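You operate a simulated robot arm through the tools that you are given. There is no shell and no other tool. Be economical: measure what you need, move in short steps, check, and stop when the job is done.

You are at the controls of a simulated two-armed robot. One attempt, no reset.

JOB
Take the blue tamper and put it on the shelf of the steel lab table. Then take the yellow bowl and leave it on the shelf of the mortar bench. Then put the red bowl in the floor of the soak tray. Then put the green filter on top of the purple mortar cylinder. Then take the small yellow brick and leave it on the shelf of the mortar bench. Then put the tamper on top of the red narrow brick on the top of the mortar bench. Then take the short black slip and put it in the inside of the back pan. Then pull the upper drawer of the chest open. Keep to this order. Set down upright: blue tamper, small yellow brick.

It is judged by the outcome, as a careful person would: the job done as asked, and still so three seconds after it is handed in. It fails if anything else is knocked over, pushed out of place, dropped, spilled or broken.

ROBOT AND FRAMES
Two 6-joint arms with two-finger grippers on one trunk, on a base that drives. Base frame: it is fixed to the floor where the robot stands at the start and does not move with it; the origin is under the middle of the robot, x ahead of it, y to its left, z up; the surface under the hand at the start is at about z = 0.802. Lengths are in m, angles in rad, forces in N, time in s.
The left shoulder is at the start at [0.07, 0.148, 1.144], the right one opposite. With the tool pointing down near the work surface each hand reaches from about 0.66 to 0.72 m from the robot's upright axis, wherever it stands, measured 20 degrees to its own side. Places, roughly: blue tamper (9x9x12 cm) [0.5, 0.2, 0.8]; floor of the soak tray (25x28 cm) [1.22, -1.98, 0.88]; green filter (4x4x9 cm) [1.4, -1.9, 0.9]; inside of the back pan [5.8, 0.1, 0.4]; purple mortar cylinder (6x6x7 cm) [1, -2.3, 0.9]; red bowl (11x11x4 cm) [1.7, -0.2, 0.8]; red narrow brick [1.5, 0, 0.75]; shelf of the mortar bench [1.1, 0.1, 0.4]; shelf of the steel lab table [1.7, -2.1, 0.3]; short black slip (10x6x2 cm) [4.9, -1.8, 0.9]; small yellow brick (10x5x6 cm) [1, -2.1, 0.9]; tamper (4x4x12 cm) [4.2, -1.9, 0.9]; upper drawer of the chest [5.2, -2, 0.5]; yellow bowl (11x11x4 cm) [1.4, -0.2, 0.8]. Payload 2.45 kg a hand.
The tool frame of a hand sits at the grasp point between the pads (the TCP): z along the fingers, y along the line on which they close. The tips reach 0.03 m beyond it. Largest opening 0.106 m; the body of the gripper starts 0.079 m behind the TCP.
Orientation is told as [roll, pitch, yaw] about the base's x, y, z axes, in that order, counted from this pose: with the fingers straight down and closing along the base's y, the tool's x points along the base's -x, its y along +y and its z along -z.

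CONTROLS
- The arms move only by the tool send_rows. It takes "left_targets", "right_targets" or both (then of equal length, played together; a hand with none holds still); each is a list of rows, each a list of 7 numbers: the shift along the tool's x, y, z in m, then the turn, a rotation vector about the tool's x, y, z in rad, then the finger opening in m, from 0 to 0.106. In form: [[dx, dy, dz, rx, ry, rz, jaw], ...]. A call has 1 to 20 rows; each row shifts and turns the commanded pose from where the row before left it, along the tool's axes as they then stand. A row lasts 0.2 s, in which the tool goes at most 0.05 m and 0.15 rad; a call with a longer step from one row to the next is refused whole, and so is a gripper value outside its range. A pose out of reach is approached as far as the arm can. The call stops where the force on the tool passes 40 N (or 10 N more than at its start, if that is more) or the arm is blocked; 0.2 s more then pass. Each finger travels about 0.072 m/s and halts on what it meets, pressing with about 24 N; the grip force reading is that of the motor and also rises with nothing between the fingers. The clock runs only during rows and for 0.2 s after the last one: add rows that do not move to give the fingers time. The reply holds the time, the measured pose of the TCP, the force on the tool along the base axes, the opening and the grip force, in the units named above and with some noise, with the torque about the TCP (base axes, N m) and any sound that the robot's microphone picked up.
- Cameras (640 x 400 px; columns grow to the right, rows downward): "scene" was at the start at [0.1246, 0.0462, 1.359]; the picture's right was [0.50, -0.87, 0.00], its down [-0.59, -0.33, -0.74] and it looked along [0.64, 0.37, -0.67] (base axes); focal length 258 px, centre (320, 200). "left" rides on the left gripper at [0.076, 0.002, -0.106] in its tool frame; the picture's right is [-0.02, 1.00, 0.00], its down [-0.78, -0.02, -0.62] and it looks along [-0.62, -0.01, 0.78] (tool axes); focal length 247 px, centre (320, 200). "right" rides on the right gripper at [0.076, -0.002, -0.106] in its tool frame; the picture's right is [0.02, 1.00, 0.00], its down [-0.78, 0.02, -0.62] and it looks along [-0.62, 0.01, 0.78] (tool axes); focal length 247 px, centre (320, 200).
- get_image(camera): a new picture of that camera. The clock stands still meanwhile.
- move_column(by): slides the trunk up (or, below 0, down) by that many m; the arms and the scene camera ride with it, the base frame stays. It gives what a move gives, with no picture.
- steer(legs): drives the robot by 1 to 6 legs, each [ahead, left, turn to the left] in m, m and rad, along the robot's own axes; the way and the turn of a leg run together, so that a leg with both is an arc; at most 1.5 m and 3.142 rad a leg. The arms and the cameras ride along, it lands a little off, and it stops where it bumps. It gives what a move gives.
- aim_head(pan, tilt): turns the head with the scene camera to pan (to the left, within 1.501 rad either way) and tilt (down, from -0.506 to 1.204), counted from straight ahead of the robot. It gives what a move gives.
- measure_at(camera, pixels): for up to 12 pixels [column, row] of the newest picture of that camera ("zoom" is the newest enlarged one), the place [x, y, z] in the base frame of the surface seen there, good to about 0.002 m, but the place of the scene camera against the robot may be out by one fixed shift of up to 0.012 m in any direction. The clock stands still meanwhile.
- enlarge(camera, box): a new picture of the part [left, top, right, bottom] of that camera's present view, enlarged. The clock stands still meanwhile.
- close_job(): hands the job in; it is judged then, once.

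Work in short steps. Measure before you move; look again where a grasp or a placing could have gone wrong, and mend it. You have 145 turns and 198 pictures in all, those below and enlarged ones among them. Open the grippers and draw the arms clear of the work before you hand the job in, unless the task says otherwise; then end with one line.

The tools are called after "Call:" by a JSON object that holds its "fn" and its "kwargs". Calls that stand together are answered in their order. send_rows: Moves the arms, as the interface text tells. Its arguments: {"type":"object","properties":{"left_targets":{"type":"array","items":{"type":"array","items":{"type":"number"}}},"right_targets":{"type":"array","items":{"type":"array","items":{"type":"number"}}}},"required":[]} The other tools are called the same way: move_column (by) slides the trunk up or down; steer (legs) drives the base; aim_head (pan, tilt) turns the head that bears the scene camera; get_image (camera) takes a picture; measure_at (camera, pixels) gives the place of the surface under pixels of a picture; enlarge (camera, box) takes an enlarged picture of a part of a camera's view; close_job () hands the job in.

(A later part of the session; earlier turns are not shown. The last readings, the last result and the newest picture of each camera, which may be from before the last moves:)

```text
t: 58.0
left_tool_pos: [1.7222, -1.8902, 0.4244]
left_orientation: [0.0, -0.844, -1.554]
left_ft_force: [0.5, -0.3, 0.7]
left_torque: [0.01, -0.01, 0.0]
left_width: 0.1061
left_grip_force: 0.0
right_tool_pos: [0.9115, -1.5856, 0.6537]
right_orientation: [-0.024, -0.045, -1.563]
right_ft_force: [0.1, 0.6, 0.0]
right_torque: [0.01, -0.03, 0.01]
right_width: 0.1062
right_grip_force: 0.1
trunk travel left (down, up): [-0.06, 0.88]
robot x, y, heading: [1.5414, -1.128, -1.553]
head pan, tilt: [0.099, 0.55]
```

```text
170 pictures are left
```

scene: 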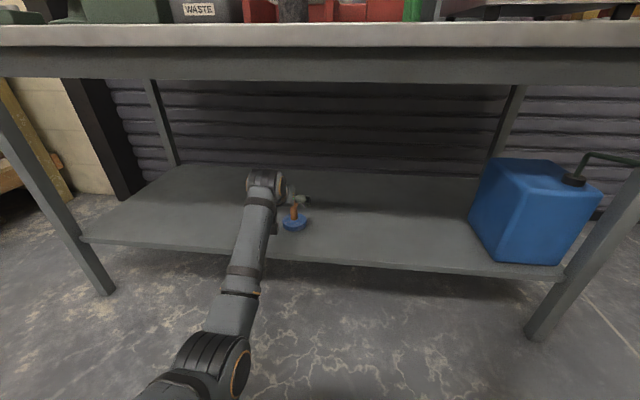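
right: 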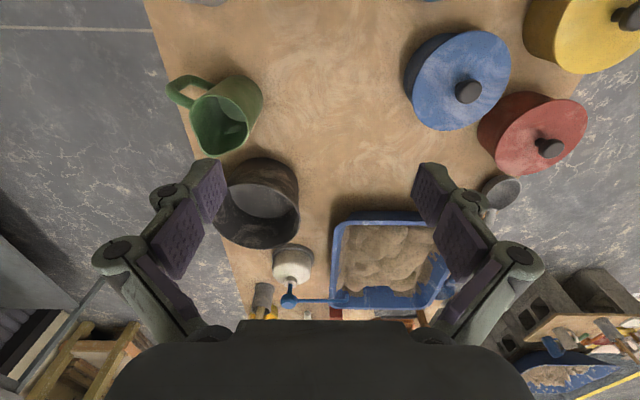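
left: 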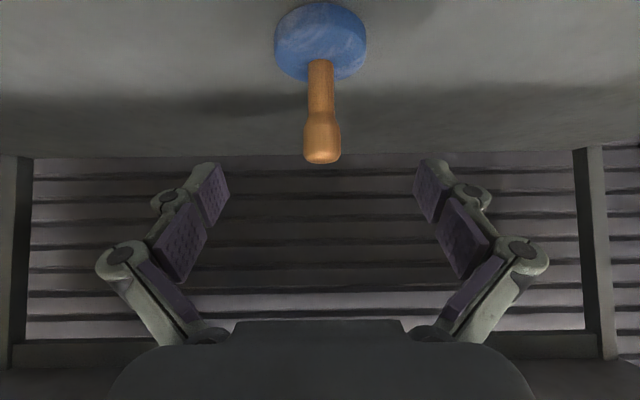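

The blue tamper stands on the shelf. Now retract the left hand, back off and raise the column, then turn to face the mortar bench.

Call:
{"fn": "send_rows", "kwargs": {"left_targets": [[0.0298, 0, -0.0337, 0, 0, 0, 0.106], [0.0298, 0, -0.0337, 0, 0, 0, 0.106], [0.0298, 0, -0.0337, 0, 0, 0, 0.106], [0.0298, 0, -0.0337, 0, 0, 0, 0.106], [0.0298, 0, -0.0337, 0, 0, 0, 0.106], [0.0298, 0, -0.0337, 0, 0, 0, 0.106], [0.0298, 0, -0.0337, 0, 0, 0, 0.106]]}}

Call:
{"fn": "steer", "kwargs": {"legs": [[-0.23, 0, 0]]}}

Call:
{"fn": "move_column", "kwargs": {"by": 0.4}}

Call:
{"fn": "move_column", "kwargs": {"by": 0.157}}

Call:
{"fn": "get_image", "kwargs": {"camera": "scene"}}

```text
t: 59.3
left_tool_pos: [1.772, -1.683, 0.5145]
left_orientation: [0.291, -1.026, -1.733]
left_ft_force: [-0.2, -0.8, 0.7]
left_torque: [-0.03, 0.0, 0.03]
left_width: 0.1061
left_grip_force: 0.1
left hand out of reach, approached as far as the arm can: row 5, 6
right_tool_pos: [0.9133, -1.5856, 0.6532]
right_orientation: [-0.024, -0.047, -1.562]
right_ft_force: [0.1, -0.3, 0.2]
right_torque: [0.01, -0.01, 0.0]
right_width: 0.106
right_grip_force: 0.1
trunk travel left (down, up): [-0.06, 0.88]
robot x, y, heading: [1.5429, -1.1288, -1.555]
head pan, tilt: [0.099, 0.55]
stopped in row 6 (left hand): the arm was blocked; the commanded pose is now the measured one
```

```text
t: 61.0
left_tool_pos: [1.7692, -1.4521, 0.5133]
left_orientation: [0.291, -1.022, -1.731]
left_ft_force: [-0.2, 0.3, -0.5]
left_torque: [0.0, 0.02, 0.05]
left_width: 0.106
left_grip_force: 0.0
right_tool_pos: [0.9085, -1.3564, 0.6529]
right_orientation: [-0.025, -0.045, -1.561]
right_ft_force: [0.6, -0.2, 0.2]
right_torque: [0.02, -0.02, -0.01]
right_width: 0.1061
right_grip_force: 0.0
trunk travel left (down, up): [-0.06, 0.88]
robot x, y, heading: [1.5379, -0.8987, -1.556]
head pan, tilt: [0.099, 0.55]
```

```text
t: 64.8
left_tool_pos: [1.7699, -1.4528, 0.9129]
left_orientation: [0.292, -1.025, -1.733]
left_ft_force: [-0.8, 0.2, 0.4]
left_torque: [-0.02, 0.0, -0.03]
left_width: 0.1058
left_grip_force: 0.2
right_tool_pos: [0.9087, -1.3554, 1.0526]
right_orientation: [-0.025, -0.046, -1.56]
right_ft_force: [0.5, 0.2, -0.1]
right_torque: [0.0, -0.01, -0.01]
right_width: 0.1059
right_grip_force: 0.0
trunk travel left (down, up): [-0.46, 0.48]
robot x, y, heading: [1.5361, -0.8999, -1.551]
head pan, tilt: [0.099, 0.55]
```

```text
t: 66.6
left_tool_pos: [1.77, -1.4519, 1.0716]
left_orientation: [0.293, -1.023, -1.734]
left_ft_force: [0.8, -0.1, 0.5]
left_torque: [0.02, 0.0, 0.0]
left_width: 0.1061
left_grip_force: 0.1
right_tool_pos: [0.9092, -1.3558, 1.2096]
right_orientation: [-0.025, -0.044, -1.561]
right_ft_force: [0.7, 0.0, -0.9]
right_torque: [-0.01, -0.03, 0.0]
right_width: 0.1061
right_grip_force: 0.0
trunk travel left (down, up): [-0.617, 0.323]
robot x, y, heading: [1.5341, -0.9007, -1.552]
head pan, tilt: [0.099, 0.55]
```

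```text
169 pictures are left
```

scene: 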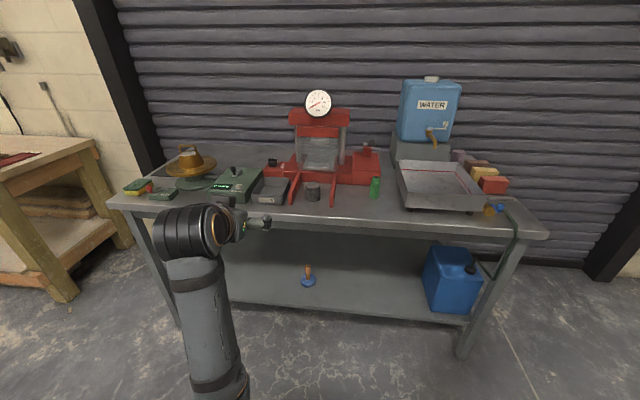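

Now turn around to face the mortar bench.

Call:
{"fn": "steer", "kwargs": {"legs": [[0, 0, 1.56], [0, 0, 1.56]]}}

Call:
{"fn": "aim_head", "kwargs": {"pan": 0.2, "tilt": 0.6}}

Call:
{"fn": "get_image", "kwargs": {"camera": "scene"}}

```text
t: 74.6
left_tool_pos: [1.3254, -0.3361, 1.0701]
left_orientation: [0.295, -1.024, 1.375]
left_ft_force: [0.4, 0.5, -0.4]
left_torque: [0.03, 0.01, 0.0]
left_width: 0.1062
left_grip_force: 0.2
right_tool_pos: [2.1821, -0.4626, 1.2092]
right_orientation: [-0.024, -0.047, 1.548]
right_ft_force: [0.4, 0.7, -1.4]
right_torque: [0.01, 0.03, -0.01]
right_width: 0.106
right_grip_force: 0.0
trunk travel left (down, up): [-0.617, 0.323]
robot x, y, heading: [1.5384, -0.8987, 1.555]
head pan, tilt: [0.099, 0.55]
```

```text
t: 75.3
left_tool_pos: [1.3229, -0.3374, 1.0718]
left_orientation: [0.297, -1.025, 1.372]
left_ft_force: [0.2, -0.7, 0.0]
left_torque: [-0.01, -0.04, -0.01]
left_width: 0.1061
left_grip_force: 0.0
right_tool_pos: [2.1824, -0.4631, 1.2094]
right_orientation: [-0.023, -0.045, 1.548]
right_ft_force: [-0.8, 0.3, 0.2]
right_torque: [-0.02, -0.05, -0.01]
right_width: 0.106
right_grip_force: 0.0
trunk travel left (down, up): [-0.617, 0.323]
robot x, y, heading: [1.5366, -0.901, 1.557]
head pan, tilt: [0.201, 0.6]
```

```text
168 pictures are left
```

scene: 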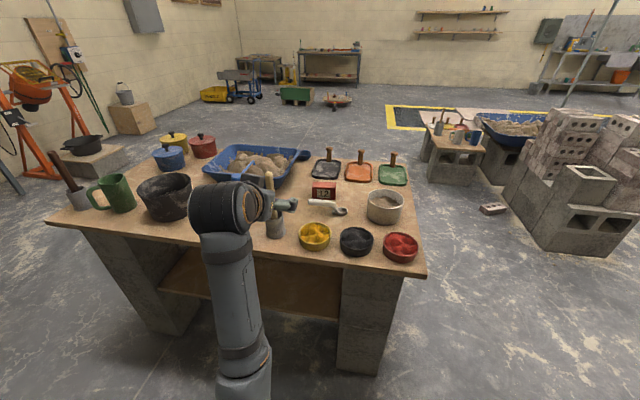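

Bowls at (314,235) and (400,246); the shelf shows between the block legs. Measure them.

Call:
{"fn": "enlarge", "kwargs": {"camera": "scene", "box": [140, 160, 460, 360]}}

Call:
{"fn": "measure_at", "kwargs": {"camera": "scene", "pixels": [[314, 243], [314, 226], [299, 235], [330, 235], [400, 255], [386, 244], [416, 246], [330, 300], [310, 285], [180, 280], [426, 274], [323, 185]]}}

```text
2.00 times, centred on (300, 260) of scene
```

zoom: 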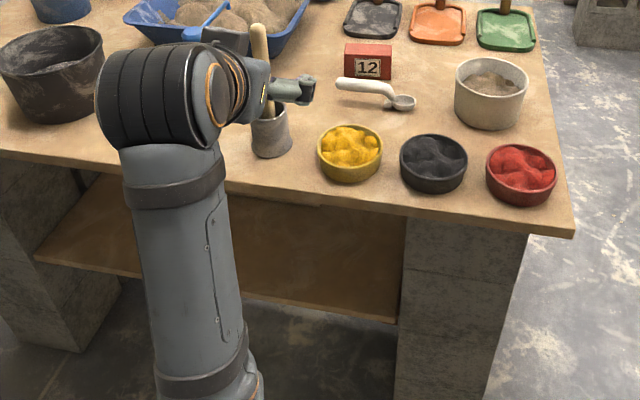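

```text
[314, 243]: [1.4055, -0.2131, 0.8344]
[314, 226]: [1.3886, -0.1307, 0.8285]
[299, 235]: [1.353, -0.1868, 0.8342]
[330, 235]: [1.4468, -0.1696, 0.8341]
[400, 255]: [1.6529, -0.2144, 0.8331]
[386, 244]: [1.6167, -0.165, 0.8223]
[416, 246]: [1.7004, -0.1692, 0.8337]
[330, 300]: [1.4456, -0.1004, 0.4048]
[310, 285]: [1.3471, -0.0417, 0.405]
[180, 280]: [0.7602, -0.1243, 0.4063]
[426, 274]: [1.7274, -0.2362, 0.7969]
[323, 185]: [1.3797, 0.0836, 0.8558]
```

I need the bowls' true widths. Measure rim edges on the enlarged picture.

Call:
{"fn": "enlarge", "kwargs": {"camera": "scene", "box": [284, 212, 428, 272]}}

```text
4.44 times, centred on (356, 242) of scene
```

zoom: 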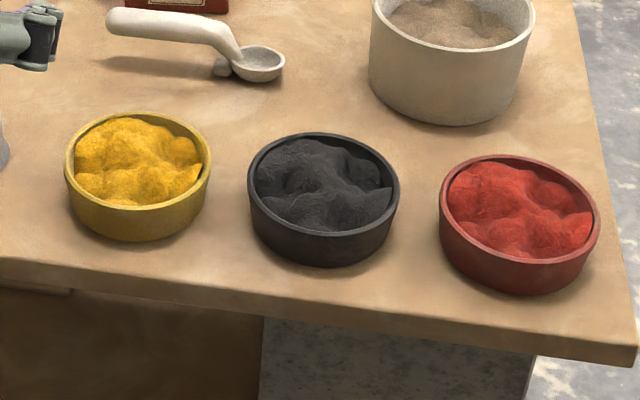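

Call:
{"fn": "measure_at", "kwargs": {"camera": "zoom", "pixels": [[67, 165], [209, 162], [138, 208], [138, 114], [442, 212], [596, 222], [518, 259], [518, 157], [140, 238], [138, 150], [72, 200], [500, 300]]}}

```text
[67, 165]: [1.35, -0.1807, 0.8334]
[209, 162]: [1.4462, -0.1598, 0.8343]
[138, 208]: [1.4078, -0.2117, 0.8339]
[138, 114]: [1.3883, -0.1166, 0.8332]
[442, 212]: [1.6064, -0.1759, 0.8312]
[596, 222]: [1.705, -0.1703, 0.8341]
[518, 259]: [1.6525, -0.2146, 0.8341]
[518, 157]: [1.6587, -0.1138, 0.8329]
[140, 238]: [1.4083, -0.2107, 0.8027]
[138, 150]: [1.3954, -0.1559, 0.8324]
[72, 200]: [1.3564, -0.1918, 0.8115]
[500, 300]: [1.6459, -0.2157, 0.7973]
```

Bowl diameter is about 0.098 m, so an outside grip fits in the 0.106 opening. Reorient the left hand to pitch -0.85 square to the bench and move to a pre-grasp above and behind the yellow bowl.

Call:
{"fn": "send_rows", "kwargs": {"left_targets": [[0, 0, 0, 0.147, 0, 0, 0.106], [0, 0, 0, 0.148, 0, 0, 0.106], [0, 0, 0, 0, 0.087, 0, 0.106], [0, 0, 0, 0, 0.087, 0, 0.106], [0, 0, 0, -0.0745, 0, -0.0655, 0.106], [0, 0, 0, -0.0745, 0, -0.0655, 0.106], [0.0148, -0.0151, 0.0308, 0, 0, 0, 0.106], [0.0148, -0.0151, 0.0308, 0, 0, 0, 0.106], [0.0148, -0.0151, 0.0308, 0, 0, 0, 0.106], [0.0148, -0.0151, 0.0308, 0, 0, 0, 0.106], [0.0148, -0.0151, 0.0308, 0, 0, 0, 0.106], [0, 0, 0, 0, 0, 0, 0.106]]}}

Call:
{"fn": "get_image", "kwargs": {"camera": "left"}}

```text
t: 78.1
left_tool_pos: [1.3564, -0.2508, 0.9564]
left_orientation: [0.168, -0.931, 1.481]
left_ft_force: [-0.7, 0.1, 0.2]
left_torque: [0.02, -0.01, -0.01]
left_width: 0.1059
left_grip_force: 0.0
right_tool_pos: [2.182, -0.4616, 1.2089]
right_orientation: [-0.026, -0.044, 1.547]
right_ft_force: [0.0, 0.1, -0.3]
right_torque: [-0.02, -0.04, 0.01]
right_width: 0.106
right_grip_force: 0.0
trunk travel left (down, up): [-0.617, 0.323]
robot x, y, heading: [1.5359, -0.9005, 1.555]
head pan, tilt: [0.201, 0.6]
stopped in row 12 (left hand): the arm was blocked; the commanded pose is now the measured one
```

```text
165 pictures are left
```

left: 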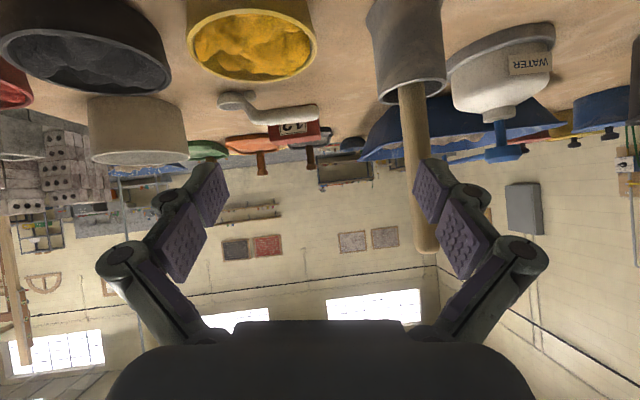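

The hand stopped with leftover roll. Check how near the wooden handle (415,180) is before continuing.

Call:
{"fn": "measure_at", "kwargs": {"camera": "left", "pixels": [[405, 120], [425, 230], [250, 15], [187, 30], [315, 40], [250, 80], [188, 45]]}}

Call:
{"fn": "get_image", "kwargs": {"camera": "scene"}}

```text
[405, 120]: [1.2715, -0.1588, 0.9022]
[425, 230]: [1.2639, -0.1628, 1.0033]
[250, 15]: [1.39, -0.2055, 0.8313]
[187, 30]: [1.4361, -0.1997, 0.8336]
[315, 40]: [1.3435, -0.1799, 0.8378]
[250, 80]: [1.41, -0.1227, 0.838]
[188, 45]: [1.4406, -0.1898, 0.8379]
```

```text
164 pictures are left
```

scene: 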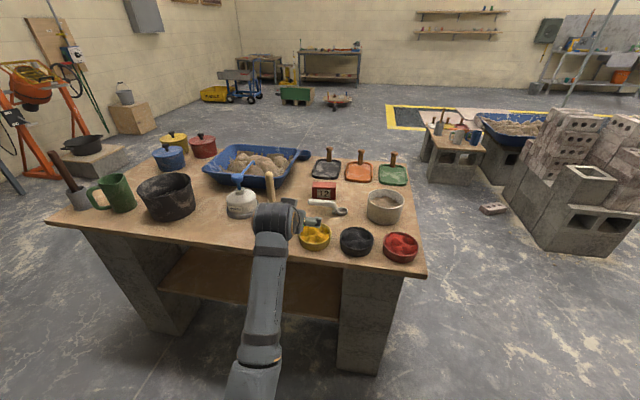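

Handle is clear (4+ cm). The block is likely a joint limit from being too close; I back the base 0.08 m and reorient again.

Call:
{"fn": "steer", "kwargs": {"legs": [[-0.08, 0, 0.015]]}}

Call:
{"fn": "send_rows", "kwargs": {"left_targets": [[0, 0, 0.02, 0.08, 0, 0, 0.106], [0, 0, 0.02, 0.088, 0.0, 0, 0.106], [0, 0, 0, 0, 0.081, 0, 0.106], [0, 0, 0, -0.068, 0, -0.059, 0.106], [0, -0.0195, 0.012, 0, 0, 0, 0.106], [0, -0.0195, 0.012, 0, 0, 0, 0.106], [0, 0, 0, 0, 0, 0, 0.106]]}}

Call:
{"fn": "get_image", "kwargs": {"camera": "left"}}

```text
t: 79.1
left_tool_pos: [1.3471, -0.3341, 0.9547]
left_orientation: [0.166, -0.93, 1.497]
left_ft_force: [-0.7, -0.5, -0.4]
left_torque: [0.02, -0.01, 0.03]
left_width: 0.106
left_grip_force: 0.0
right_tool_pos: [2.1751, -0.5333, 1.2103]
right_orientation: [-0.026, -0.045, 1.561]
right_ft_force: [-0.5, 0.0, -0.1]
right_torque: [0.0, -0.02, -0.04]
right_width: 0.1059
right_grip_force: 0.0
trunk travel left (down, up): [-0.617, 0.323]
robot x, y, heading: [1.5372, -0.9745, 1.574]
head pan, tilt: [0.201, 0.6]
```

```text
t: 80.7
left_tool_pos: [1.3829, -0.2844, 0.9159]
left_orientation: [-0.001, -0.85, 1.587]
left_ft_force: [0.5, 1.2, 0.2]
left_torque: [0.01, 0.02, 0.0]
left_width: 0.106
left_grip_force: 0.0
right_tool_pos: [2.1746, -0.5335, 1.2101]
right_orientation: [-0.024, -0.045, 1.562]
right_ft_force: [0.0, -1.1, -0.1]
right_torque: [-0.03, -0.03, -0.01]
right_width: 0.1061
right_grip_force: 0.0
trunk travel left (down, up): [-0.617, 0.323]
robot x, y, heading: [1.5368, -0.9785, 1.569]
head pan, tilt: [0.201, 0.6]
```

```text
163 pictures are left
```

left: 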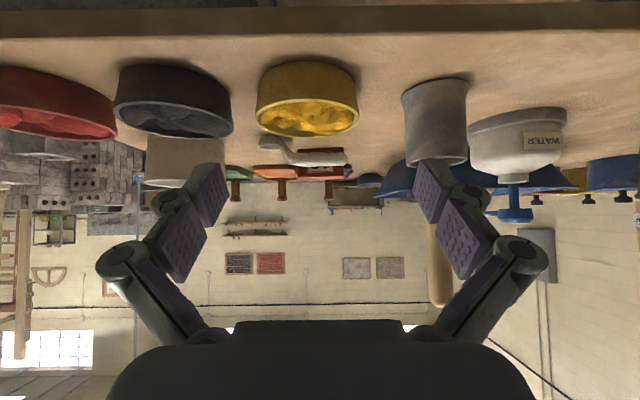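

Orientation is good now. Measure the yellow bowl rim precisely from the hand camera.

Call:
{"fn": "measure_at", "kwargs": {"camera": "left", "pixels": [[258, 108], [357, 108], [308, 99], [308, 134], [259, 85], [355, 85], [306, 60], [115, 118], [330, 40]]}}

```text
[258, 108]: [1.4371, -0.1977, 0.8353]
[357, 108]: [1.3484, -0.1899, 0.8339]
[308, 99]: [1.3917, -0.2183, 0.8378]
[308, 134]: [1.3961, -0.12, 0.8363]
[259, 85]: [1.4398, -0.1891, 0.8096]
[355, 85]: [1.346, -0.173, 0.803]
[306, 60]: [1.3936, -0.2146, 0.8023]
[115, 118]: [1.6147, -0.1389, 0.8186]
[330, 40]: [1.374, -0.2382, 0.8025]
```

Bowl centre [1.394, -0.169], rim z 0.837. Shift right 1.2 cm, approach most of the way, and look.

Call:
{"fn": "send_rows", "kwargs": {"left_targets": [[0, -0.0126, 0, 0, 0, 0, 0.106], [-0.002, 0, 0.035, 0, 0, 0, 0.106], [-0.002, 0, 0.035, 0, 0, 0, 0.106], [0, 0, 0, 0, 0, 0, 0.106]]}}

Call:
{"fn": "get_image", "kwargs": {"camera": "left"}}

```text
t: 81.7
left_tool_pos: [1.3959, -0.2285, 0.8716]
left_orientation: [0.0, -0.852, 1.585]
left_ft_force: [0.7, 0.0, -0.6]
left_torque: [-0.01, 0.02, 0.0]
left_width: 0.1059
left_grip_force: 0.0
right_tool_pos: [2.1759, -0.5337, 1.2091]
right_orientation: [-0.025, -0.047, 1.561]
right_ft_force: [0.1, -0.3, -0.5]
right_torque: [0.06, 0.01, 0.02]
right_width: 0.106
right_grip_force: 0.0
trunk travel left (down, up): [-0.617, 0.323]
robot x, y, heading: [1.5374, -0.9767, 1.57]
head pan, tilt: [0.201, 0.6]
```

```text
162 pictures are left
```

left: 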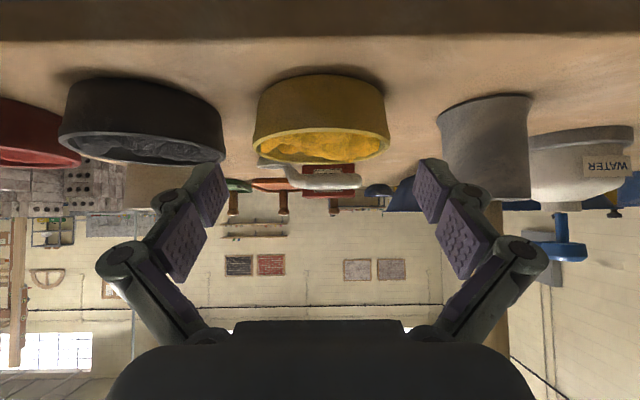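

Bowl is centred (251–388). The black bowl's near edge at (224,150) leaves little room for the finger; measure the gap.

Call:
{"fn": "measure_at", "kwargs": {"camera": "left", "pixels": [[222, 150], [222, 130], [219, 100], [254, 140], [387, 140], [258, 100], [383, 100], [445, 160], [442, 120]]}}

```text
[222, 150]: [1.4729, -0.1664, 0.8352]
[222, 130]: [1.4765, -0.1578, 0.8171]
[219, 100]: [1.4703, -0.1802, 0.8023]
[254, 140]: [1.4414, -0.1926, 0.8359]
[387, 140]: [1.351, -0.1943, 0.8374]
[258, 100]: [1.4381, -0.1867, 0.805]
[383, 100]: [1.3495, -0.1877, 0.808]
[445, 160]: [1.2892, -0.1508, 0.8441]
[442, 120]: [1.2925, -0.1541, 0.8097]
```

The gap is 27 mm, enough for a 10 mm finger. Advance onto the bowl.

Call:
{"fn": "send_rows", "kwargs": {"left_targets": [[-0.001, 0, 0.02, 0, 0, 0, 0.106], [-0.001, 0, 0.02, 0, 0, 0, 0.106], [-0.001, 0, 0.016, 0, 0, 0, 0.106], [0, 0, 0, 0, 0, 0, 0.106]]}}

Call:
{"fn": "get_image", "kwargs": {"camera": "left"}}

```text
t: 82.7
left_tool_pos: [1.3956, -0.1839, 0.8384]
left_orientation: [0.0, -0.849, 1.585]
left_ft_force: [-0.5, 0.6, 0.0]
left_torque: [0.01, -0.01, -0.01]
left_width: 0.106
left_grip_force: 0.0
right_tool_pos: [2.1748, -0.5323, 1.2094]
right_orientation: [-0.024, -0.047, 1.561]
right_ft_force: [-0.2, -0.4, 0.5]
right_torque: [0.0, 0.01, 0.0]
right_width: 0.1059
right_grip_force: 0.1
trunk travel left (down, up): [-0.617, 0.323]
robot x, y, heading: [1.5359, -0.9773, 1.566]
head pan, tilt: [0.201, 0.6]
```

```text
161 pictures are left
```

left: 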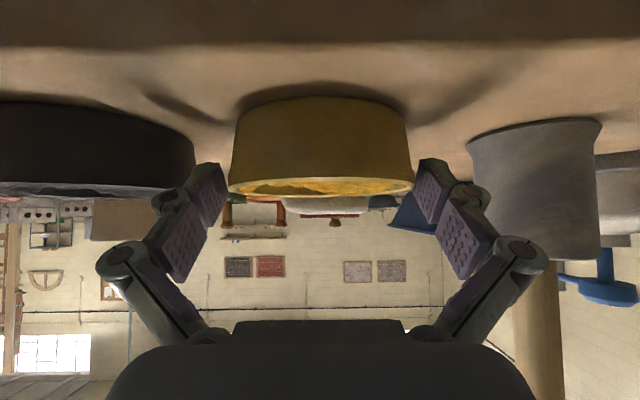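

Bowl sits between the pads. Go 4 mm lower and close.

Call:
{"fn": "send_rows", "kwargs": {"left_targets": [[0.003, 0, 0.0026, 0, 0, 0, 0.106], [0, 0, 0, 0, 0, 0, 0.106], [0, 0, 0, 0, 0, 0, 0.08], [0, 0, 0, 0, 0, 0, 0.08], [0, 0, 0, 0, 0, 0, 0.08]]}}

Call:
{"fn": "get_image", "kwargs": {"camera": "left"}}

```text
t: 83.9
left_tool_pos: [1.394, -0.1839, 0.8338]
left_orientation: [0.0, -0.85, 1.585]
left_ft_force: [-0.9, 0.5, 0.9]
left_torque: [0.01, 0.26, 0.0]
left_width: 0.104
left_grip_force: 24.4
right_tool_pos: [2.1745, -0.5325, 1.2102]
right_orientation: [-0.024, -0.046, 1.563]
right_ft_force: [-0.2, 0.3, -0.3]
right_torque: [0.0, -0.05, -0.02]
right_width: 0.1062
right_grip_force: 0.1
trunk travel left (down, up): [-0.617, 0.323]
robot x, y, heading: [1.54, -0.9782, 1.571]
head pan, tilt: [0.201, 0.6]
```

```text
160 pictures are left
```

left: 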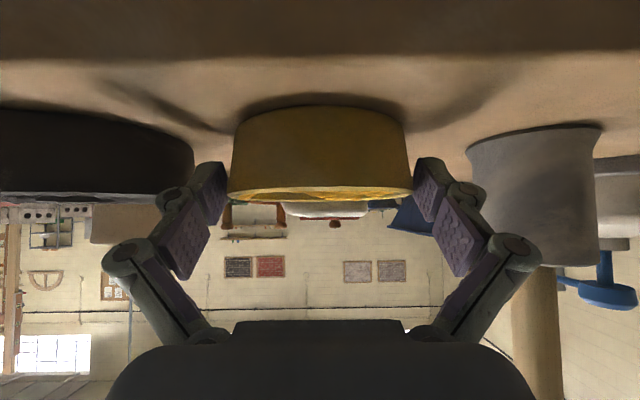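

Gripped at 0.104 m, 24 N. Lift slowly and check.

Call:
{"fn": "send_rows", "kwargs": {"left_targets": [[-0.0075, 0, -0.0066, 0, 0, 0, 0.07], [-0.0113, 0, -0.01, 0, 0, 0, 0.07], [-0.015, 0, -0.0132, 0, 0, 0, 0.07], [-0.015, 0, -0.0132, 0, 0, 0, 0.07], [-0.0113, 0, -0.01, 0, 0, 0, 0.07], [0, 0, 0, 0, 0, 0, 0.07]]}}

Call:
{"fn": "get_image", "kwargs": {"camera": "left"}}

Call:
{"fn": "get_image", "kwargs": {"camera": "scene"}}

```text
t: 85.3
left_tool_pos: [1.3942, -0.1834, 0.9125]
left_orientation: [-0.001, -0.848, 1.585]
left_ft_force: [-0.1, -0.4, -3.0]
left_torque: [-0.04, 0.03, 0.03]
left_width: 0.1037
left_grip_force: 24.3
right_tool_pos: [2.1743, -0.5318, 1.2098]
right_orientation: [-0.024, -0.043, 1.562]
right_ft_force: [-0.8, -0.1, -0.5]
right_torque: [0.04, -0.03, -0.04]
right_width: 0.106
right_grip_force: 0.0
trunk travel left (down, up): [-0.617, 0.323]
robot x, y, heading: [1.5363, -0.9768, 1.572]
head pan, tilt: [0.201, 0.6]
```

```text
159 pictures are left
```

left: 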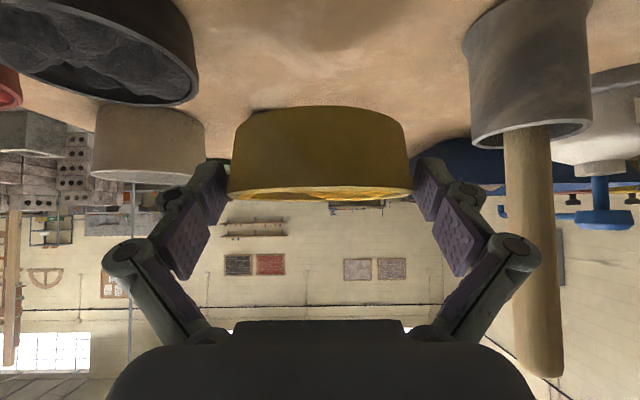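

```text
158 pictures are left
```

scene: 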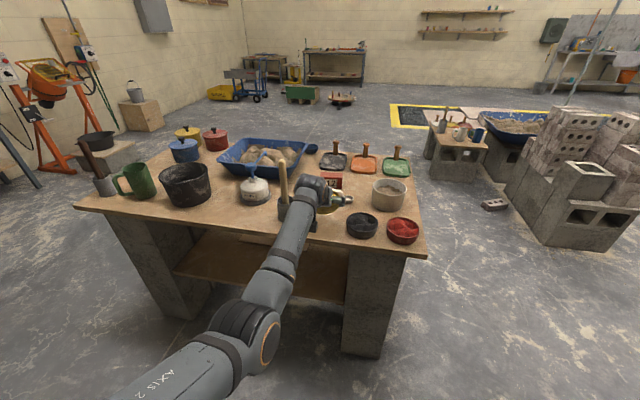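

Bowl is level in the grip. Measure the forearm's profile to be sure it fits under the bench top, while backing out.

Call:
{"fn": "measure_at", "kwargs": {"camera": "scene", "pixels": [[313, 183], [300, 215], [285, 245], [265, 290], [240, 330], [420, 255], [262, 265]]}}

Call:
{"fn": "steer", "kwargs": {"legs": [[-0.22, 0, 0], [0, 0.2, 0]]}}

Call:
{"fn": "move_column", "kwargs": {"by": -0.4}}

Call:
{"fn": "aim_head", "kwargs": {"pan": 0.2, "tilt": 0.45}}

Call:
{"fn": "get_image", "kwargs": {"camera": "scene"}}

```text
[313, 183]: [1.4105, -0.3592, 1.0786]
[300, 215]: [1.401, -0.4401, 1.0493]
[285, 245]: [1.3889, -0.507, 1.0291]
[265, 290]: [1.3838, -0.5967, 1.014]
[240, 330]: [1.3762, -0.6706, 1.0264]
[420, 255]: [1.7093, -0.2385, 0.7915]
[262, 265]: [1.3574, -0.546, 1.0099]
```

```text
t: 88.2
left_tool_pos: [1.1927, -0.4019, 0.9114]
left_orientation: [-0.002, -0.849, 1.585]
left_ft_force: [-0.7, 0.1, -3.1]
left_torque: [-0.07, -0.01, 0.01]
left_width: 0.1038
left_grip_force: 24.3
right_tool_pos: [1.9744, -0.7505, 1.2089]
right_orientation: [-0.026, -0.047, 1.563]
right_ft_force: [-0.3, -0.2, 0.2]
right_torque: [0.0, 0.03, 0.02]
right_width: 0.106
right_grip_force: 0.2
trunk travel left (down, up): [-0.617, 0.323]
robot x, y, heading: [1.337, -1.1973, 1.571]
head pan, tilt: [0.201, 0.6]
```

```text
t: 92.0
left_tool_pos: [1.1944, -0.4027, 0.5126]
left_orientation: [-0.001, -0.847, 1.585]
left_ft_force: [0.3, -0.1, -2.4]
left_torque: [-0.04, -0.02, 0.0]
left_width: 0.1034
left_grip_force: 23.8
right_tool_pos: [1.9731, -0.7498, 0.8098]
right_orientation: [-0.023, -0.046, 1.562]
right_ft_force: [0.2, 0.4, 0.9]
right_torque: [0.01, 0.0, 0.01]
right_width: 0.1058
right_grip_force: 0.1
trunk travel left (down, up): [-0.217, 0.723]
robot x, y, heading: [1.3364, -1.1954, 1.57]
head pan, tilt: [0.201, 0.6]
```

```text
t: 92.8
left_tool_pos: [1.1933, -0.4032, 0.5115]
left_orientation: [-0.002, -0.848, 1.586]
left_ft_force: [0.1, 0.0, -3.5]
left_torque: [-0.07, 0.03, 0.0]
left_width: 0.1036
left_grip_force: 23.3
right_tool_pos: [1.9733, -0.751, 0.8095]
right_orientation: [-0.024, -0.045, 1.563]
right_ft_force: [-0.4, -0.6, -0.7]
right_torque: [0.01, 0.0, 0.0]
right_width: 0.1057
right_grip_force: 0.0
trunk travel left (down, up): [-0.217, 0.723]
robot x, y, heading: [1.3353, -1.1958, 1.574]
head pan, tilt: [0.201, 0.45]
```

```text
157 pictures are left
```

scene: 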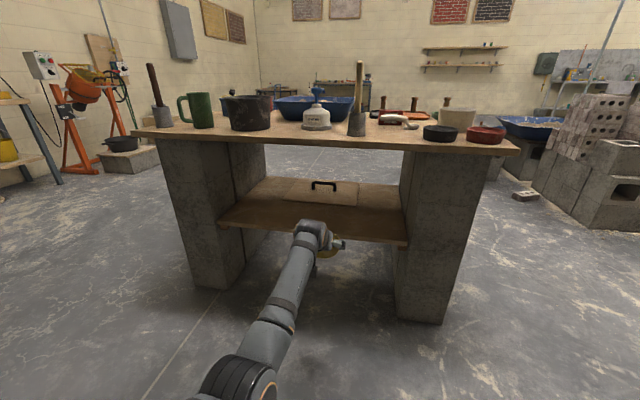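

A float with a black handle lies at the back of the shelf. Measure shelf extents, float and top's underside.

Call:
{"fn": "measure_at", "kwargs": {"camera": "scene", "pixels": [[325, 186], [330, 203], [345, 225], [390, 238], [395, 200], [260, 205], [250, 225], [275, 190], [380, 148], [380, 225], [222, 218], [290, 185]]}}

Call:
{"fn": "enlarge", "kwargs": {"camera": "scene", "box": [200, 130, 440, 280]}}

```text
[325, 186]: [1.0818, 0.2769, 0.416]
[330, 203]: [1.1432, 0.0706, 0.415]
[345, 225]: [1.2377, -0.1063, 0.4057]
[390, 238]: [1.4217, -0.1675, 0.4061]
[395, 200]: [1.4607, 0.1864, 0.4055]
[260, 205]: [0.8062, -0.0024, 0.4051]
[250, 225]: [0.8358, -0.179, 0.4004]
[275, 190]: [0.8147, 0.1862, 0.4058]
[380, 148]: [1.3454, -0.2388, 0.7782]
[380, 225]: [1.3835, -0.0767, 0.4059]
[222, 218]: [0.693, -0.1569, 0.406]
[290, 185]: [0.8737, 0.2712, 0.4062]
```

```text
2.67 times, centred on (320, 205) of scene
```

zoom: 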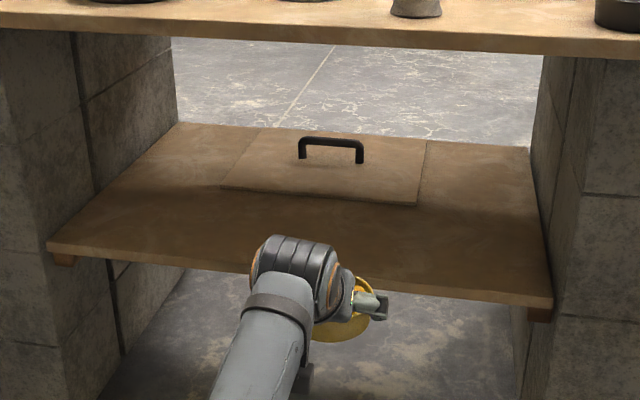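

Free shelf area is y -0.17…0.04 in front of the float. I'll place the bowl centre at about [1.27, -0.06]: shift right 0.08 and drive in 0.33.

Call:
{"fn": "steer", "kwargs": {"legs": [[0, -0.08, 0], [0.328, 0, 0]]}}

Call:
{"fn": "send_rows", "kwargs": {"left_targets": [[0.0225, 0, 0.0199, 0, 0, 0, 0.07], [0.0195, 0, 0.0172, 0, 0, 0, 0.07], [0, 0, 0, 0, 0, 0, 0.07]]}}

Call:
{"fn": "get_image", "kwargs": {"camera": "left"}}

Call:
{"fn": "get_image", "kwargs": {"camera": "scene"}}

```text
t: 95.6
left_tool_pos: [1.2737, -0.0725, 0.5118]
left_orientation: [-0.003, -0.849, 1.585]
left_ft_force: [-0.2, 0.4, -3.6]
left_torque: [-0.04, 0.01, 0.02]
left_width: 0.1038
left_grip_force: 24.3
right_tool_pos: [2.0542, -0.4219, 0.8095]
right_orientation: [-0.024, -0.047, 1.562]
right_ft_force: [-0.5, -0.5, 0.4]
right_torque: [0.01, -0.01, 0.01]
right_width: 0.106
right_grip_force: 0.0
trunk travel left (down, up): [-0.217, 0.723]
robot x, y, heading: [1.4192, -0.8708, 1.565]
head pan, tilt: [0.201, 0.45]
```

```text
t: 96.4
left_tool_pos: [1.2735, -0.0741, 0.4565]
left_orientation: [-0.002, -0.848, 1.586]
left_ft_force: [-0.2, 0.6, -3.1]
left_torque: [-0.04, -0.04, -0.01]
left_width: 0.1037
left_grip_force: 23.8
right_tool_pos: [2.0526, -0.4226, 0.8088]
right_orientation: [-0.025, -0.045, 1.562]
right_ft_force: [0.4, -0.6, 0.0]
right_torque: [0.03, -0.02, -0.05]
right_width: 0.1059
right_grip_force: 0.1
trunk travel left (down, up): [-0.217, 0.723]
robot x, y, heading: [1.4154, -0.8641, 1.569]
head pan, tilt: [0.201, 0.45]
```

```text
155 pictures are left
```

left: 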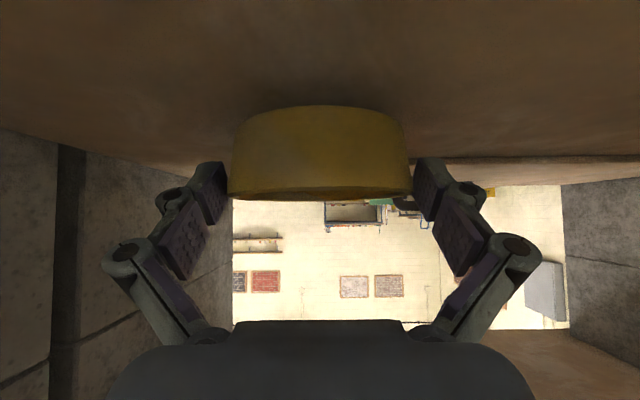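

```text
154 pictures are left
```

scene: 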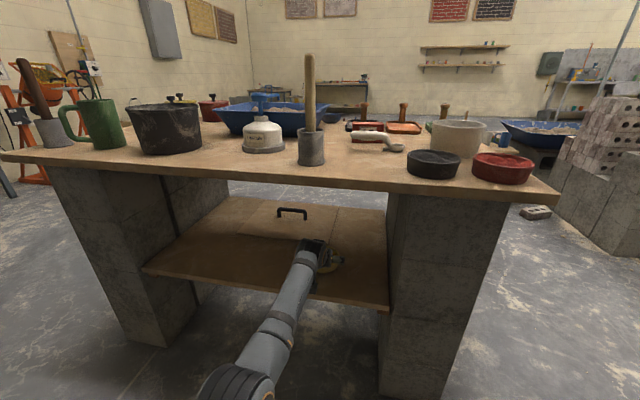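

About 1.5 cm left to go. Lower stepwise with force checks.

Call:
{"fn": "send_rows", "kwargs": {"left_targets": [[0.0045, 0, 0.004, 0, 0, 0, 0.07], [0.0045, 0, 0.004, 0, 0, 0, 0.07], [0, 0, 0, 0, 0, 0, 0.07]]}}

Call:
{"fn": "send_rows", "kwargs": {"left_targets": [[0.0015, 0, 0.0013, 0, 0, 0, 0.07], [0.0015, 0, 0.0013, 0, 0, 0, 0.07], [0, 0, 0, 0, 0, 0, 0.07]]}}

```text
t: 97.2
left_tool_pos: [1.2733, -0.0727, 0.4452]
left_orientation: [-0.002, -0.847, 1.584]
left_ft_force: [0.2, 0.4, -3.8]
left_torque: [-0.06, 0.02, 0.03]
left_width: 0.1037
left_grip_force: 23.9
right_tool_pos: [2.0542, -0.4223, 0.8091]
right_orientation: [-0.023, -0.045, 1.562]
right_ft_force: [-0.4, -1.0, -0.1]
right_torque: [0.01, -0.02, -0.02]
right_width: 0.1059
right_grip_force: 0.1
trunk travel left (down, up): [-0.217, 0.723]
robot x, y, heading: [1.4184, -0.8665, 1.567]
head pan, tilt: [0.201, 0.45]
```

```text
t: 98.0
left_tool_pos: [1.2735, -0.0731, 0.4428]
left_orientation: [-0.001, -0.851, 1.585]
left_ft_force: [1.2, -1.1, 2.8]
left_torque: [0.0, 0.3, 0.01]
left_width: 0.1039
left_grip_force: 24.1
right_tool_pos: [2.0535, -0.4222, 0.8094]
right_orientation: [-0.025, -0.047, 1.561]
right_ft_force: [0.7, 0.1, -0.4]
right_torque: [0.0, 0.01, -0.05]
right_width: 0.106
right_grip_force: 0.1
trunk travel left (down, up): [-0.217, 0.723]
robot x, y, heading: [1.4172, -0.8664, 1.57]
head pan, tilt: [0.201, 0.45]
```

Contact. Open and withdraw slowly along the tool axis.

Call:
{"fn": "send_rows", "kwargs": {"left_targets": [[0, 0, 0, 0, 0, 0, 0.106], [0, 0, 0, 0, 0, 0, 0.106], [0, 0, -0.01, 0, 0, 0, 0.106], [0, 0, -0.015, 0, 0, 0, 0.106], [0, 0, -0.02, 0, 0, 0, 0.106], [0, 0, -0.03, 0, 0, 0, 0.106], [0, 0, 0, 0, 0, 0, 0.106]]}}

Call:
{"fn": "get_image", "kwargs": {"camera": "left"}}

```text
t: 99.6
left_tool_pos: [1.2742, -0.1284, 0.4899]
left_orientation: [-0.002, -0.848, 1.586]
left_ft_force: [-0.2, -0.2, 0.6]
left_torque: [0.02, -0.02, 0.01]
left_width: 0.106
left_grip_force: 0.0
right_tool_pos: [2.0549, -0.423, 0.8091]
right_orientation: [-0.024, -0.046, 1.562]
right_ft_force: [0.2, -0.2, 0.0]
right_torque: [0.02, -0.02, 0.01]
right_width: 0.1061
right_grip_force: 0.1
trunk travel left (down, up): [-0.217, 0.723]
robot x, y, heading: [1.4145, -0.8698, 1.569]
head pan, tilt: [0.201, 0.45]
```

```text
153 pictures are left
```

left: 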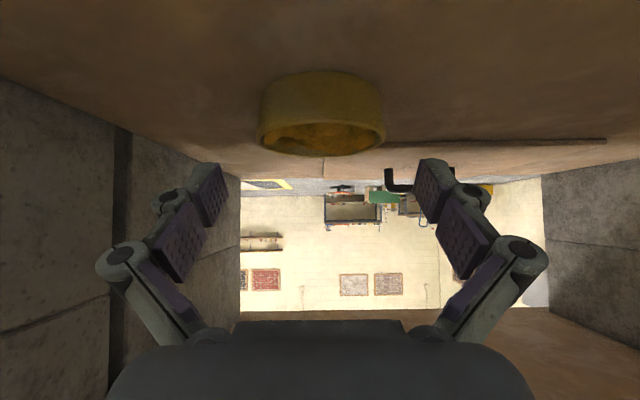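

Yellow bowl is placed. Back out, raise, sidestep to the red bowl, and approach to a pre-grasp.

Call:
{"fn": "steer", "kwargs": {"legs": [[-0.32, 0, 0]]}}

Call:
{"fn": "move_column", "kwargs": {"by": 0.4}}

Call:
{"fn": "move_column", "kwargs": {"by": 0.03}}

Call:
{"fn": "steer", "kwargs": {"legs": [[0, -0.382, 0], [0.16, 0, 0]]}}

Call:
{"fn": "get_image", "kwargs": {"camera": "left"}}

Call:
{"fn": "get_image", "kwargs": {"camera": "scene"}}

```text
t: 101.7
left_tool_pos: [1.2779, -0.451, 0.4905]
left_orientation: [-0.002, -0.851, 1.58]
left_ft_force: [-0.7, 0.1, 0.1]
left_torque: [0.0, 0.02, 0.03]
left_width: 0.1059
left_grip_force: 0.0
right_tool_pos: [2.0548, -0.7489, 0.8099]
right_orientation: [-0.026, -0.044, 1.56]
right_ft_force: [0.4, 0.2, 0.3]
right_torque: [0.02, 0.02, 0.01]
right_width: 0.1062
right_grip_force: 0.0
trunk travel left (down, up): [-0.217, 0.723]
robot x, y, heading: [1.4139, -1.1881, 1.569]
head pan, tilt: [0.201, 0.45]
```

```text
t: 105.6
left_tool_pos: [1.2769, -0.4506, 0.8893]
left_orientation: [-0.003, -0.851, 1.581]
left_ft_force: [-0.6, 0.4, -0.4]
left_torque: [0.01, 0.0, 0.01]
left_width: 0.1059
left_grip_force: 0.0
right_tool_pos: [2.0554, -0.7478, 1.2087]
right_orientation: [-0.025, -0.047, 1.559]
right_ft_force: [-0.3, 0.0, 0.8]
right_torque: [-0.01, 0.04, -0.02]
right_width: 0.106
right_grip_force: 0.0
trunk travel left (down, up): [-0.617, 0.323]
robot x, y, heading: [1.4135, -1.1905, 1.569]
head pan, tilt: [0.201, 0.45]
```

```text
t: 106.3
left_tool_pos: [1.278, -0.4508, 0.9185]
left_orientation: [-0.002, -0.848, 1.58]
left_ft_force: [0.3, -1.1, 0.0]
left_torque: [0.0, 0.02, -0.02]
left_width: 0.1058
left_grip_force: 0.1
right_tool_pos: [2.0564, -0.7491, 1.2393]
right_orientation: [-0.023, -0.045, 1.557]
right_ft_force: [0.4, -0.2, -0.5]
right_torque: [-0.01, -0.02, 0.01]
right_width: 0.1058
right_grip_force: 0.2
trunk travel left (down, up): [-0.647, 0.293]
robot x, y, heading: [1.4134, -1.194, 1.566]
head pan, tilt: [0.201, 0.45]
```

```text
t: 109.7
left_tool_pos: [1.6434, -0.2924, 0.9209]
left_orientation: [-0.003, -0.85, 1.591]
left_ft_force: [0.4, 0.1, 0.5]
left_torque: [0.0, 0.01, -0.02]
left_width: 0.1059
left_grip_force: 0.0
right_tool_pos: [2.4227, -0.5817, 1.2411]
right_orientation: [-0.024, -0.047, 1.569]
right_ft_force: [0.3, -0.5, 0.2]
right_torque: [-0.03, -0.02, 0.0]
right_width: 0.1059
right_grip_force: 0.1
trunk travel left (down, up): [-0.647, 0.293]
robot x, y, heading: [1.7868, -1.0349, 1.574]
head pan, tilt: [0.201, 0.45]
```

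```text
152 pictures are left
```

left: 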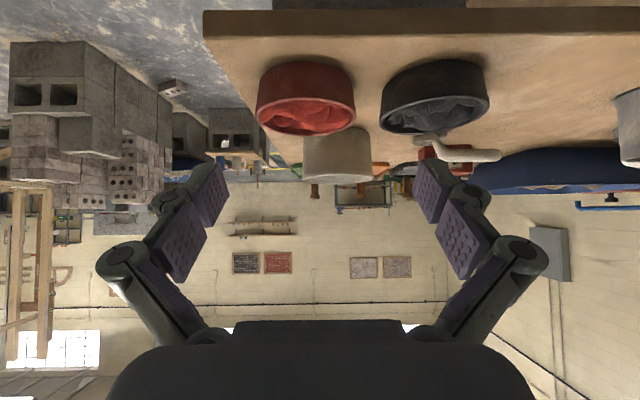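

```text
151 pictures are left
```

scene: 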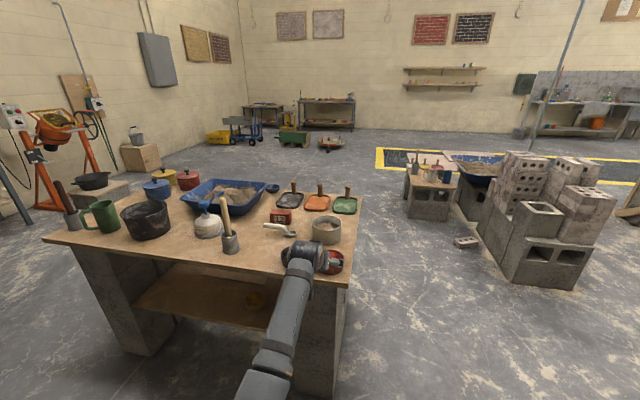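

Call:
{"fn": "measure_at", "kwargs": {"camera": "left", "pixels": [[258, 110], [355, 108], [307, 98], [306, 133], [382, 105], [306, 60]]}}

```text
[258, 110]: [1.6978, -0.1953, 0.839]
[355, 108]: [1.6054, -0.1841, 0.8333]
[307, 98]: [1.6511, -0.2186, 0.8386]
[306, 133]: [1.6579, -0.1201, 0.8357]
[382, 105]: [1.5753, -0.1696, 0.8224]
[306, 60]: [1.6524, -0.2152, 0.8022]
```

Red bowl centre [1.654, -0.169]. Shift right 1.3 cm and approach most of the way.

Call:
{"fn": "send_rows", "kwargs": {"left_targets": [[0, -0.0128, 0, 0, 0, 0, 0.106], [-0.002, 0, 0.035, 0, 0, 0, 0.106], [-0.002, 0, 0.035, 0, 0, 0, 0.106], [-0.001, 0, 0.02, 0, 0, 0, 0.106], [0, 0, 0, 0, 0, 0, 0.106]]}}

Call:
{"fn": "get_image", "kwargs": {"camera": "left"}}

```text
t: 110.9
left_tool_pos: [1.6551, -0.2202, 0.8624]
left_orientation: [-0.004, -0.848, 1.593]
left_ft_force: [0.3, -0.1, 0.9]
left_torque: [0.0, -0.02, 0.02]
left_width: 0.1058
left_grip_force: 0.1
right_tool_pos: [2.4237, -0.5812, 1.2396]
right_orientation: [-0.026, -0.045, 1.568]
right_ft_force: [-0.3, -0.9, 0.1]
right_torque: [-0.01, -0.02, 0.0]
right_width: 0.1061
right_grip_force: 0.1
trunk travel left (down, up): [-0.647, 0.293]
robot x, y, heading: [1.786, -1.0305, 1.574]
head pan, tilt: [0.201, 0.45]
```

```text
150 pictures are left
```

left: 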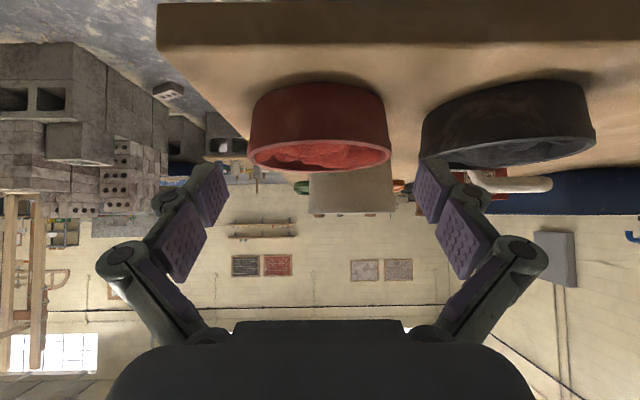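

Centred (247–391). Advance, lower and close, then look.

Call:
{"fn": "send_rows", "kwargs": {"left_targets": [[-0.001, 0, 0.02, 0, 0, 0, 0.106], [-0.001, 0, 0.016, 0, 0, 0, 0.106], [-0.0004, 0, 0.01, 0, 0, 0, 0.106], [0, 0, 0, 0, 0, 0, 0.106], [0, 0, 0, 0, 0, 0, 0.07], [0, 0, 0, 0, 0, 0, 0.07], [0, 0, 0, 0, 0, 0, 0.07]]}}

Call:
{"fn": "get_image", "kwargs": {"camera": "left"}}

```text
t: 112.5
left_tool_pos: [1.6509, -0.2128, 0.8472]
left_orientation: [-0.001, -0.859, 1.591]
left_ft_force: [0.3, 3.1, 9.5]
left_torque: [-0.73, 0.04, 0.04]
left_width: 0.0704
left_grip_force: 19.1
left hand out of reach, approached as far as the arm can: row 1, 2, 3
right_tool_pos: [2.4239, -0.5851, 1.2407]
right_orientation: [-0.026, -0.048, 1.568]
right_ft_force: [0.1, -0.3, -0.3]
right_torque: [0.04, -0.01, 0.01]
right_width: 0.1061
right_grip_force: 0.1
trunk travel left (down, up): [-0.647, 0.293]
robot x, y, heading: [1.7902, -1.0293, 1.574]
head pan, tilt: [0.201, 0.45]
```

```text
149 pictures are left
```

left: 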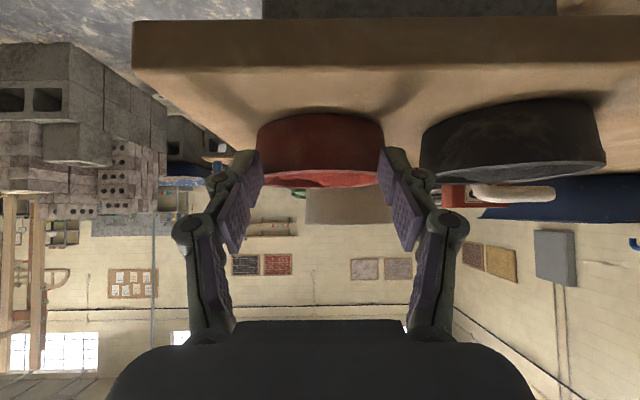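

Out of reach: the fingers closed short on the bowl's near side. Open, withdraw, move the base 6 cm closer, and redo.

Call:
{"fn": "send_rows", "kwargs": {"left_targets": [[0, 0, 0, 0, 0, 0, 0.106], [0, 0, 0, 0, 0, 0, 0.106], [0, 0, -0.02, 0, 0, 0, 0.106], [0, 0, -0.04, 0, 0, 0, 0.106], [0, 0, -0.04, 0, 0, 0, 0.106], [0, 0, 0, 0, 0, 0, 0.106]]}}

Call:
{"fn": "get_image", "kwargs": {"camera": "left"}}

```text
t: 113.9
left_tool_pos: [1.651, -0.2859, 0.9079]
left_orientation: [-0.002, -0.847, 1.591]
left_ft_force: [-0.5, -1.2, -0.6]
left_torque: [0.0, 0.07, 0.02]
left_width: 0.1061
left_grip_force: 0.1
right_tool_pos: [2.4227, -0.5795, 1.2385]
right_orientation: [-0.024, -0.046, 1.568]
right_ft_force: [0.1, 0.3, -0.2]
right_torque: [-0.02, -0.02, -0.04]
right_width: 0.1061
right_grip_force: 0.1
trunk travel left (down, up): [-0.647, 0.293]
robot x, y, heading: [1.7875, -1.0284, 1.579]
head pan, tilt: [0.201, 0.45]
```

```text
148 pictures are left
```

left: 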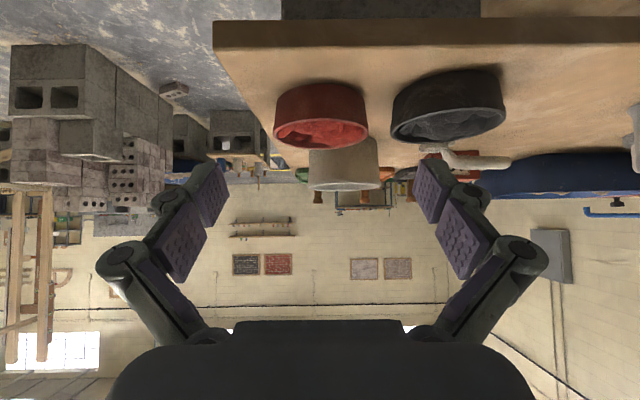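

Bowl is unmoved. Move the base forward 5 cm and column down 3 cm.

Call:
{"fn": "steer", "kwargs": {"legs": [[0.05, 0, 0]]}}

Call:
{"fn": "move_column", "kwargs": {"by": -0.03}}

Call:
{"fn": "get_image", "kwargs": {"camera": "left"}}

```text
t: 114.8
left_tool_pos: [1.6526, -0.2385, 0.9106]
left_orientation: [-0.002, -0.851, 1.592]
left_ft_force: [0.3, -0.4, -0.2]
left_torque: [0.03, 0.01, 0.02]
left_width: 0.1063
left_grip_force: 0.2
right_tool_pos: [2.4234, -0.5348, 1.2418]
right_orientation: [-0.024, -0.047, 1.568]
right_ft_force: [-0.2, -0.4, 0.5]
right_torque: [0.04, -0.02, 0.0]
right_width: 0.1061
right_grip_force: 0.1
trunk travel left (down, up): [-0.647, 0.293]
robot x, y, heading: [1.7868, -0.9822, 1.575]
head pan, tilt: [0.201, 0.45]
```

```text
t: 115.6
left_tool_pos: [1.6519, -0.2353, 0.879]
left_orientation: [-0.001, -0.849, 1.59]
left_ft_force: [-0.3, 0.8, 0.2]
left_torque: [0.0, 0.02, 0.0]
left_width: 0.1059
left_grip_force: 0.2
right_tool_pos: [2.4253, -0.5311, 1.21]
right_orientation: [-0.025, -0.047, 1.568]
right_ft_force: [0.3, -0.4, -0.8]
right_torque: [0.04, 0.03, 0.0]
right_width: 0.1061
right_grip_force: 0.1
trunk travel left (down, up): [-0.617, 0.323]
robot x, y, heading: [1.7865, -0.9778, 1.578]
head pan, tilt: [0.201, 0.45]
```

```text
147 pictures are left
```

left: 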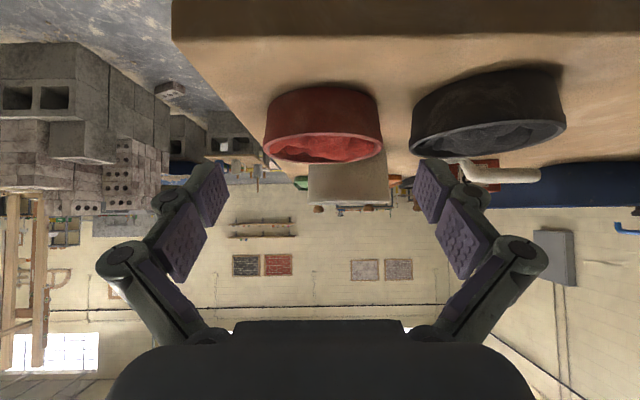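

Call:
{"fn": "measure_at", "kwargs": {"camera": "left", "pixels": [[265, 138], [382, 136], [323, 124], [323, 160]]}}

```text
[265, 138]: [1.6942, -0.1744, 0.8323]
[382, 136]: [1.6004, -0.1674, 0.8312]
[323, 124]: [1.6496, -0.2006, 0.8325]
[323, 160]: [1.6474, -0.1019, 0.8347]
```

Bowl centre is now [1.648, -0.151]. Advance in two parts; check reach before closing.

Call:
{"fn": "send_rows", "kwargs": {"left_targets": [[-0.003, 0.0026, 0.02, 0, 0, 0, 0.106], [-0.003, 0, 0.02, 0, 0, 0, 0.106], [-0.003, 0, 0.02, 0, 0, 0, 0.106], [-0.0027, 0, 0.0215, 0, 0, 0, 0.106], [0, 0, 0, 0, 0, 0, 0.106]]}}

Call:
{"fn": "get_image", "kwargs": {"camera": "left"}}

```text
t: 116.8
left_tool_pos: [1.648, -0.1685, 0.8356]
left_orientation: [-0.001, -0.852, 1.592]
left_ft_force: [-0.3, -0.1, 0.6]
left_torque: [-0.01, -0.01, 0.02]
left_width: 0.1062
left_grip_force: 0.1
right_tool_pos: [2.4247, -0.5327, 1.2096]
right_orientation: [-0.024, -0.047, 1.566]
right_ft_force: [-0.2, -0.8, -0.4]
right_torque: [0.01, -0.01, -0.03]
right_width: 0.106
right_grip_force: 0.1
trunk travel left (down, up): [-0.617, 0.323]
robot x, y, heading: [1.7908, -0.9807, 1.574]
head pan, tilt: [0.201, 0.45]
```

```text
146 pictures are left
```

left: 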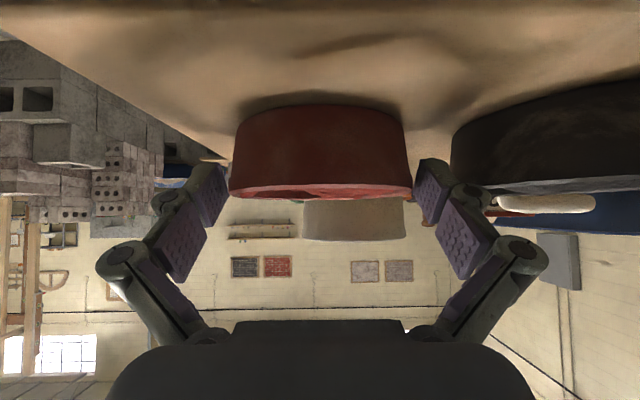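

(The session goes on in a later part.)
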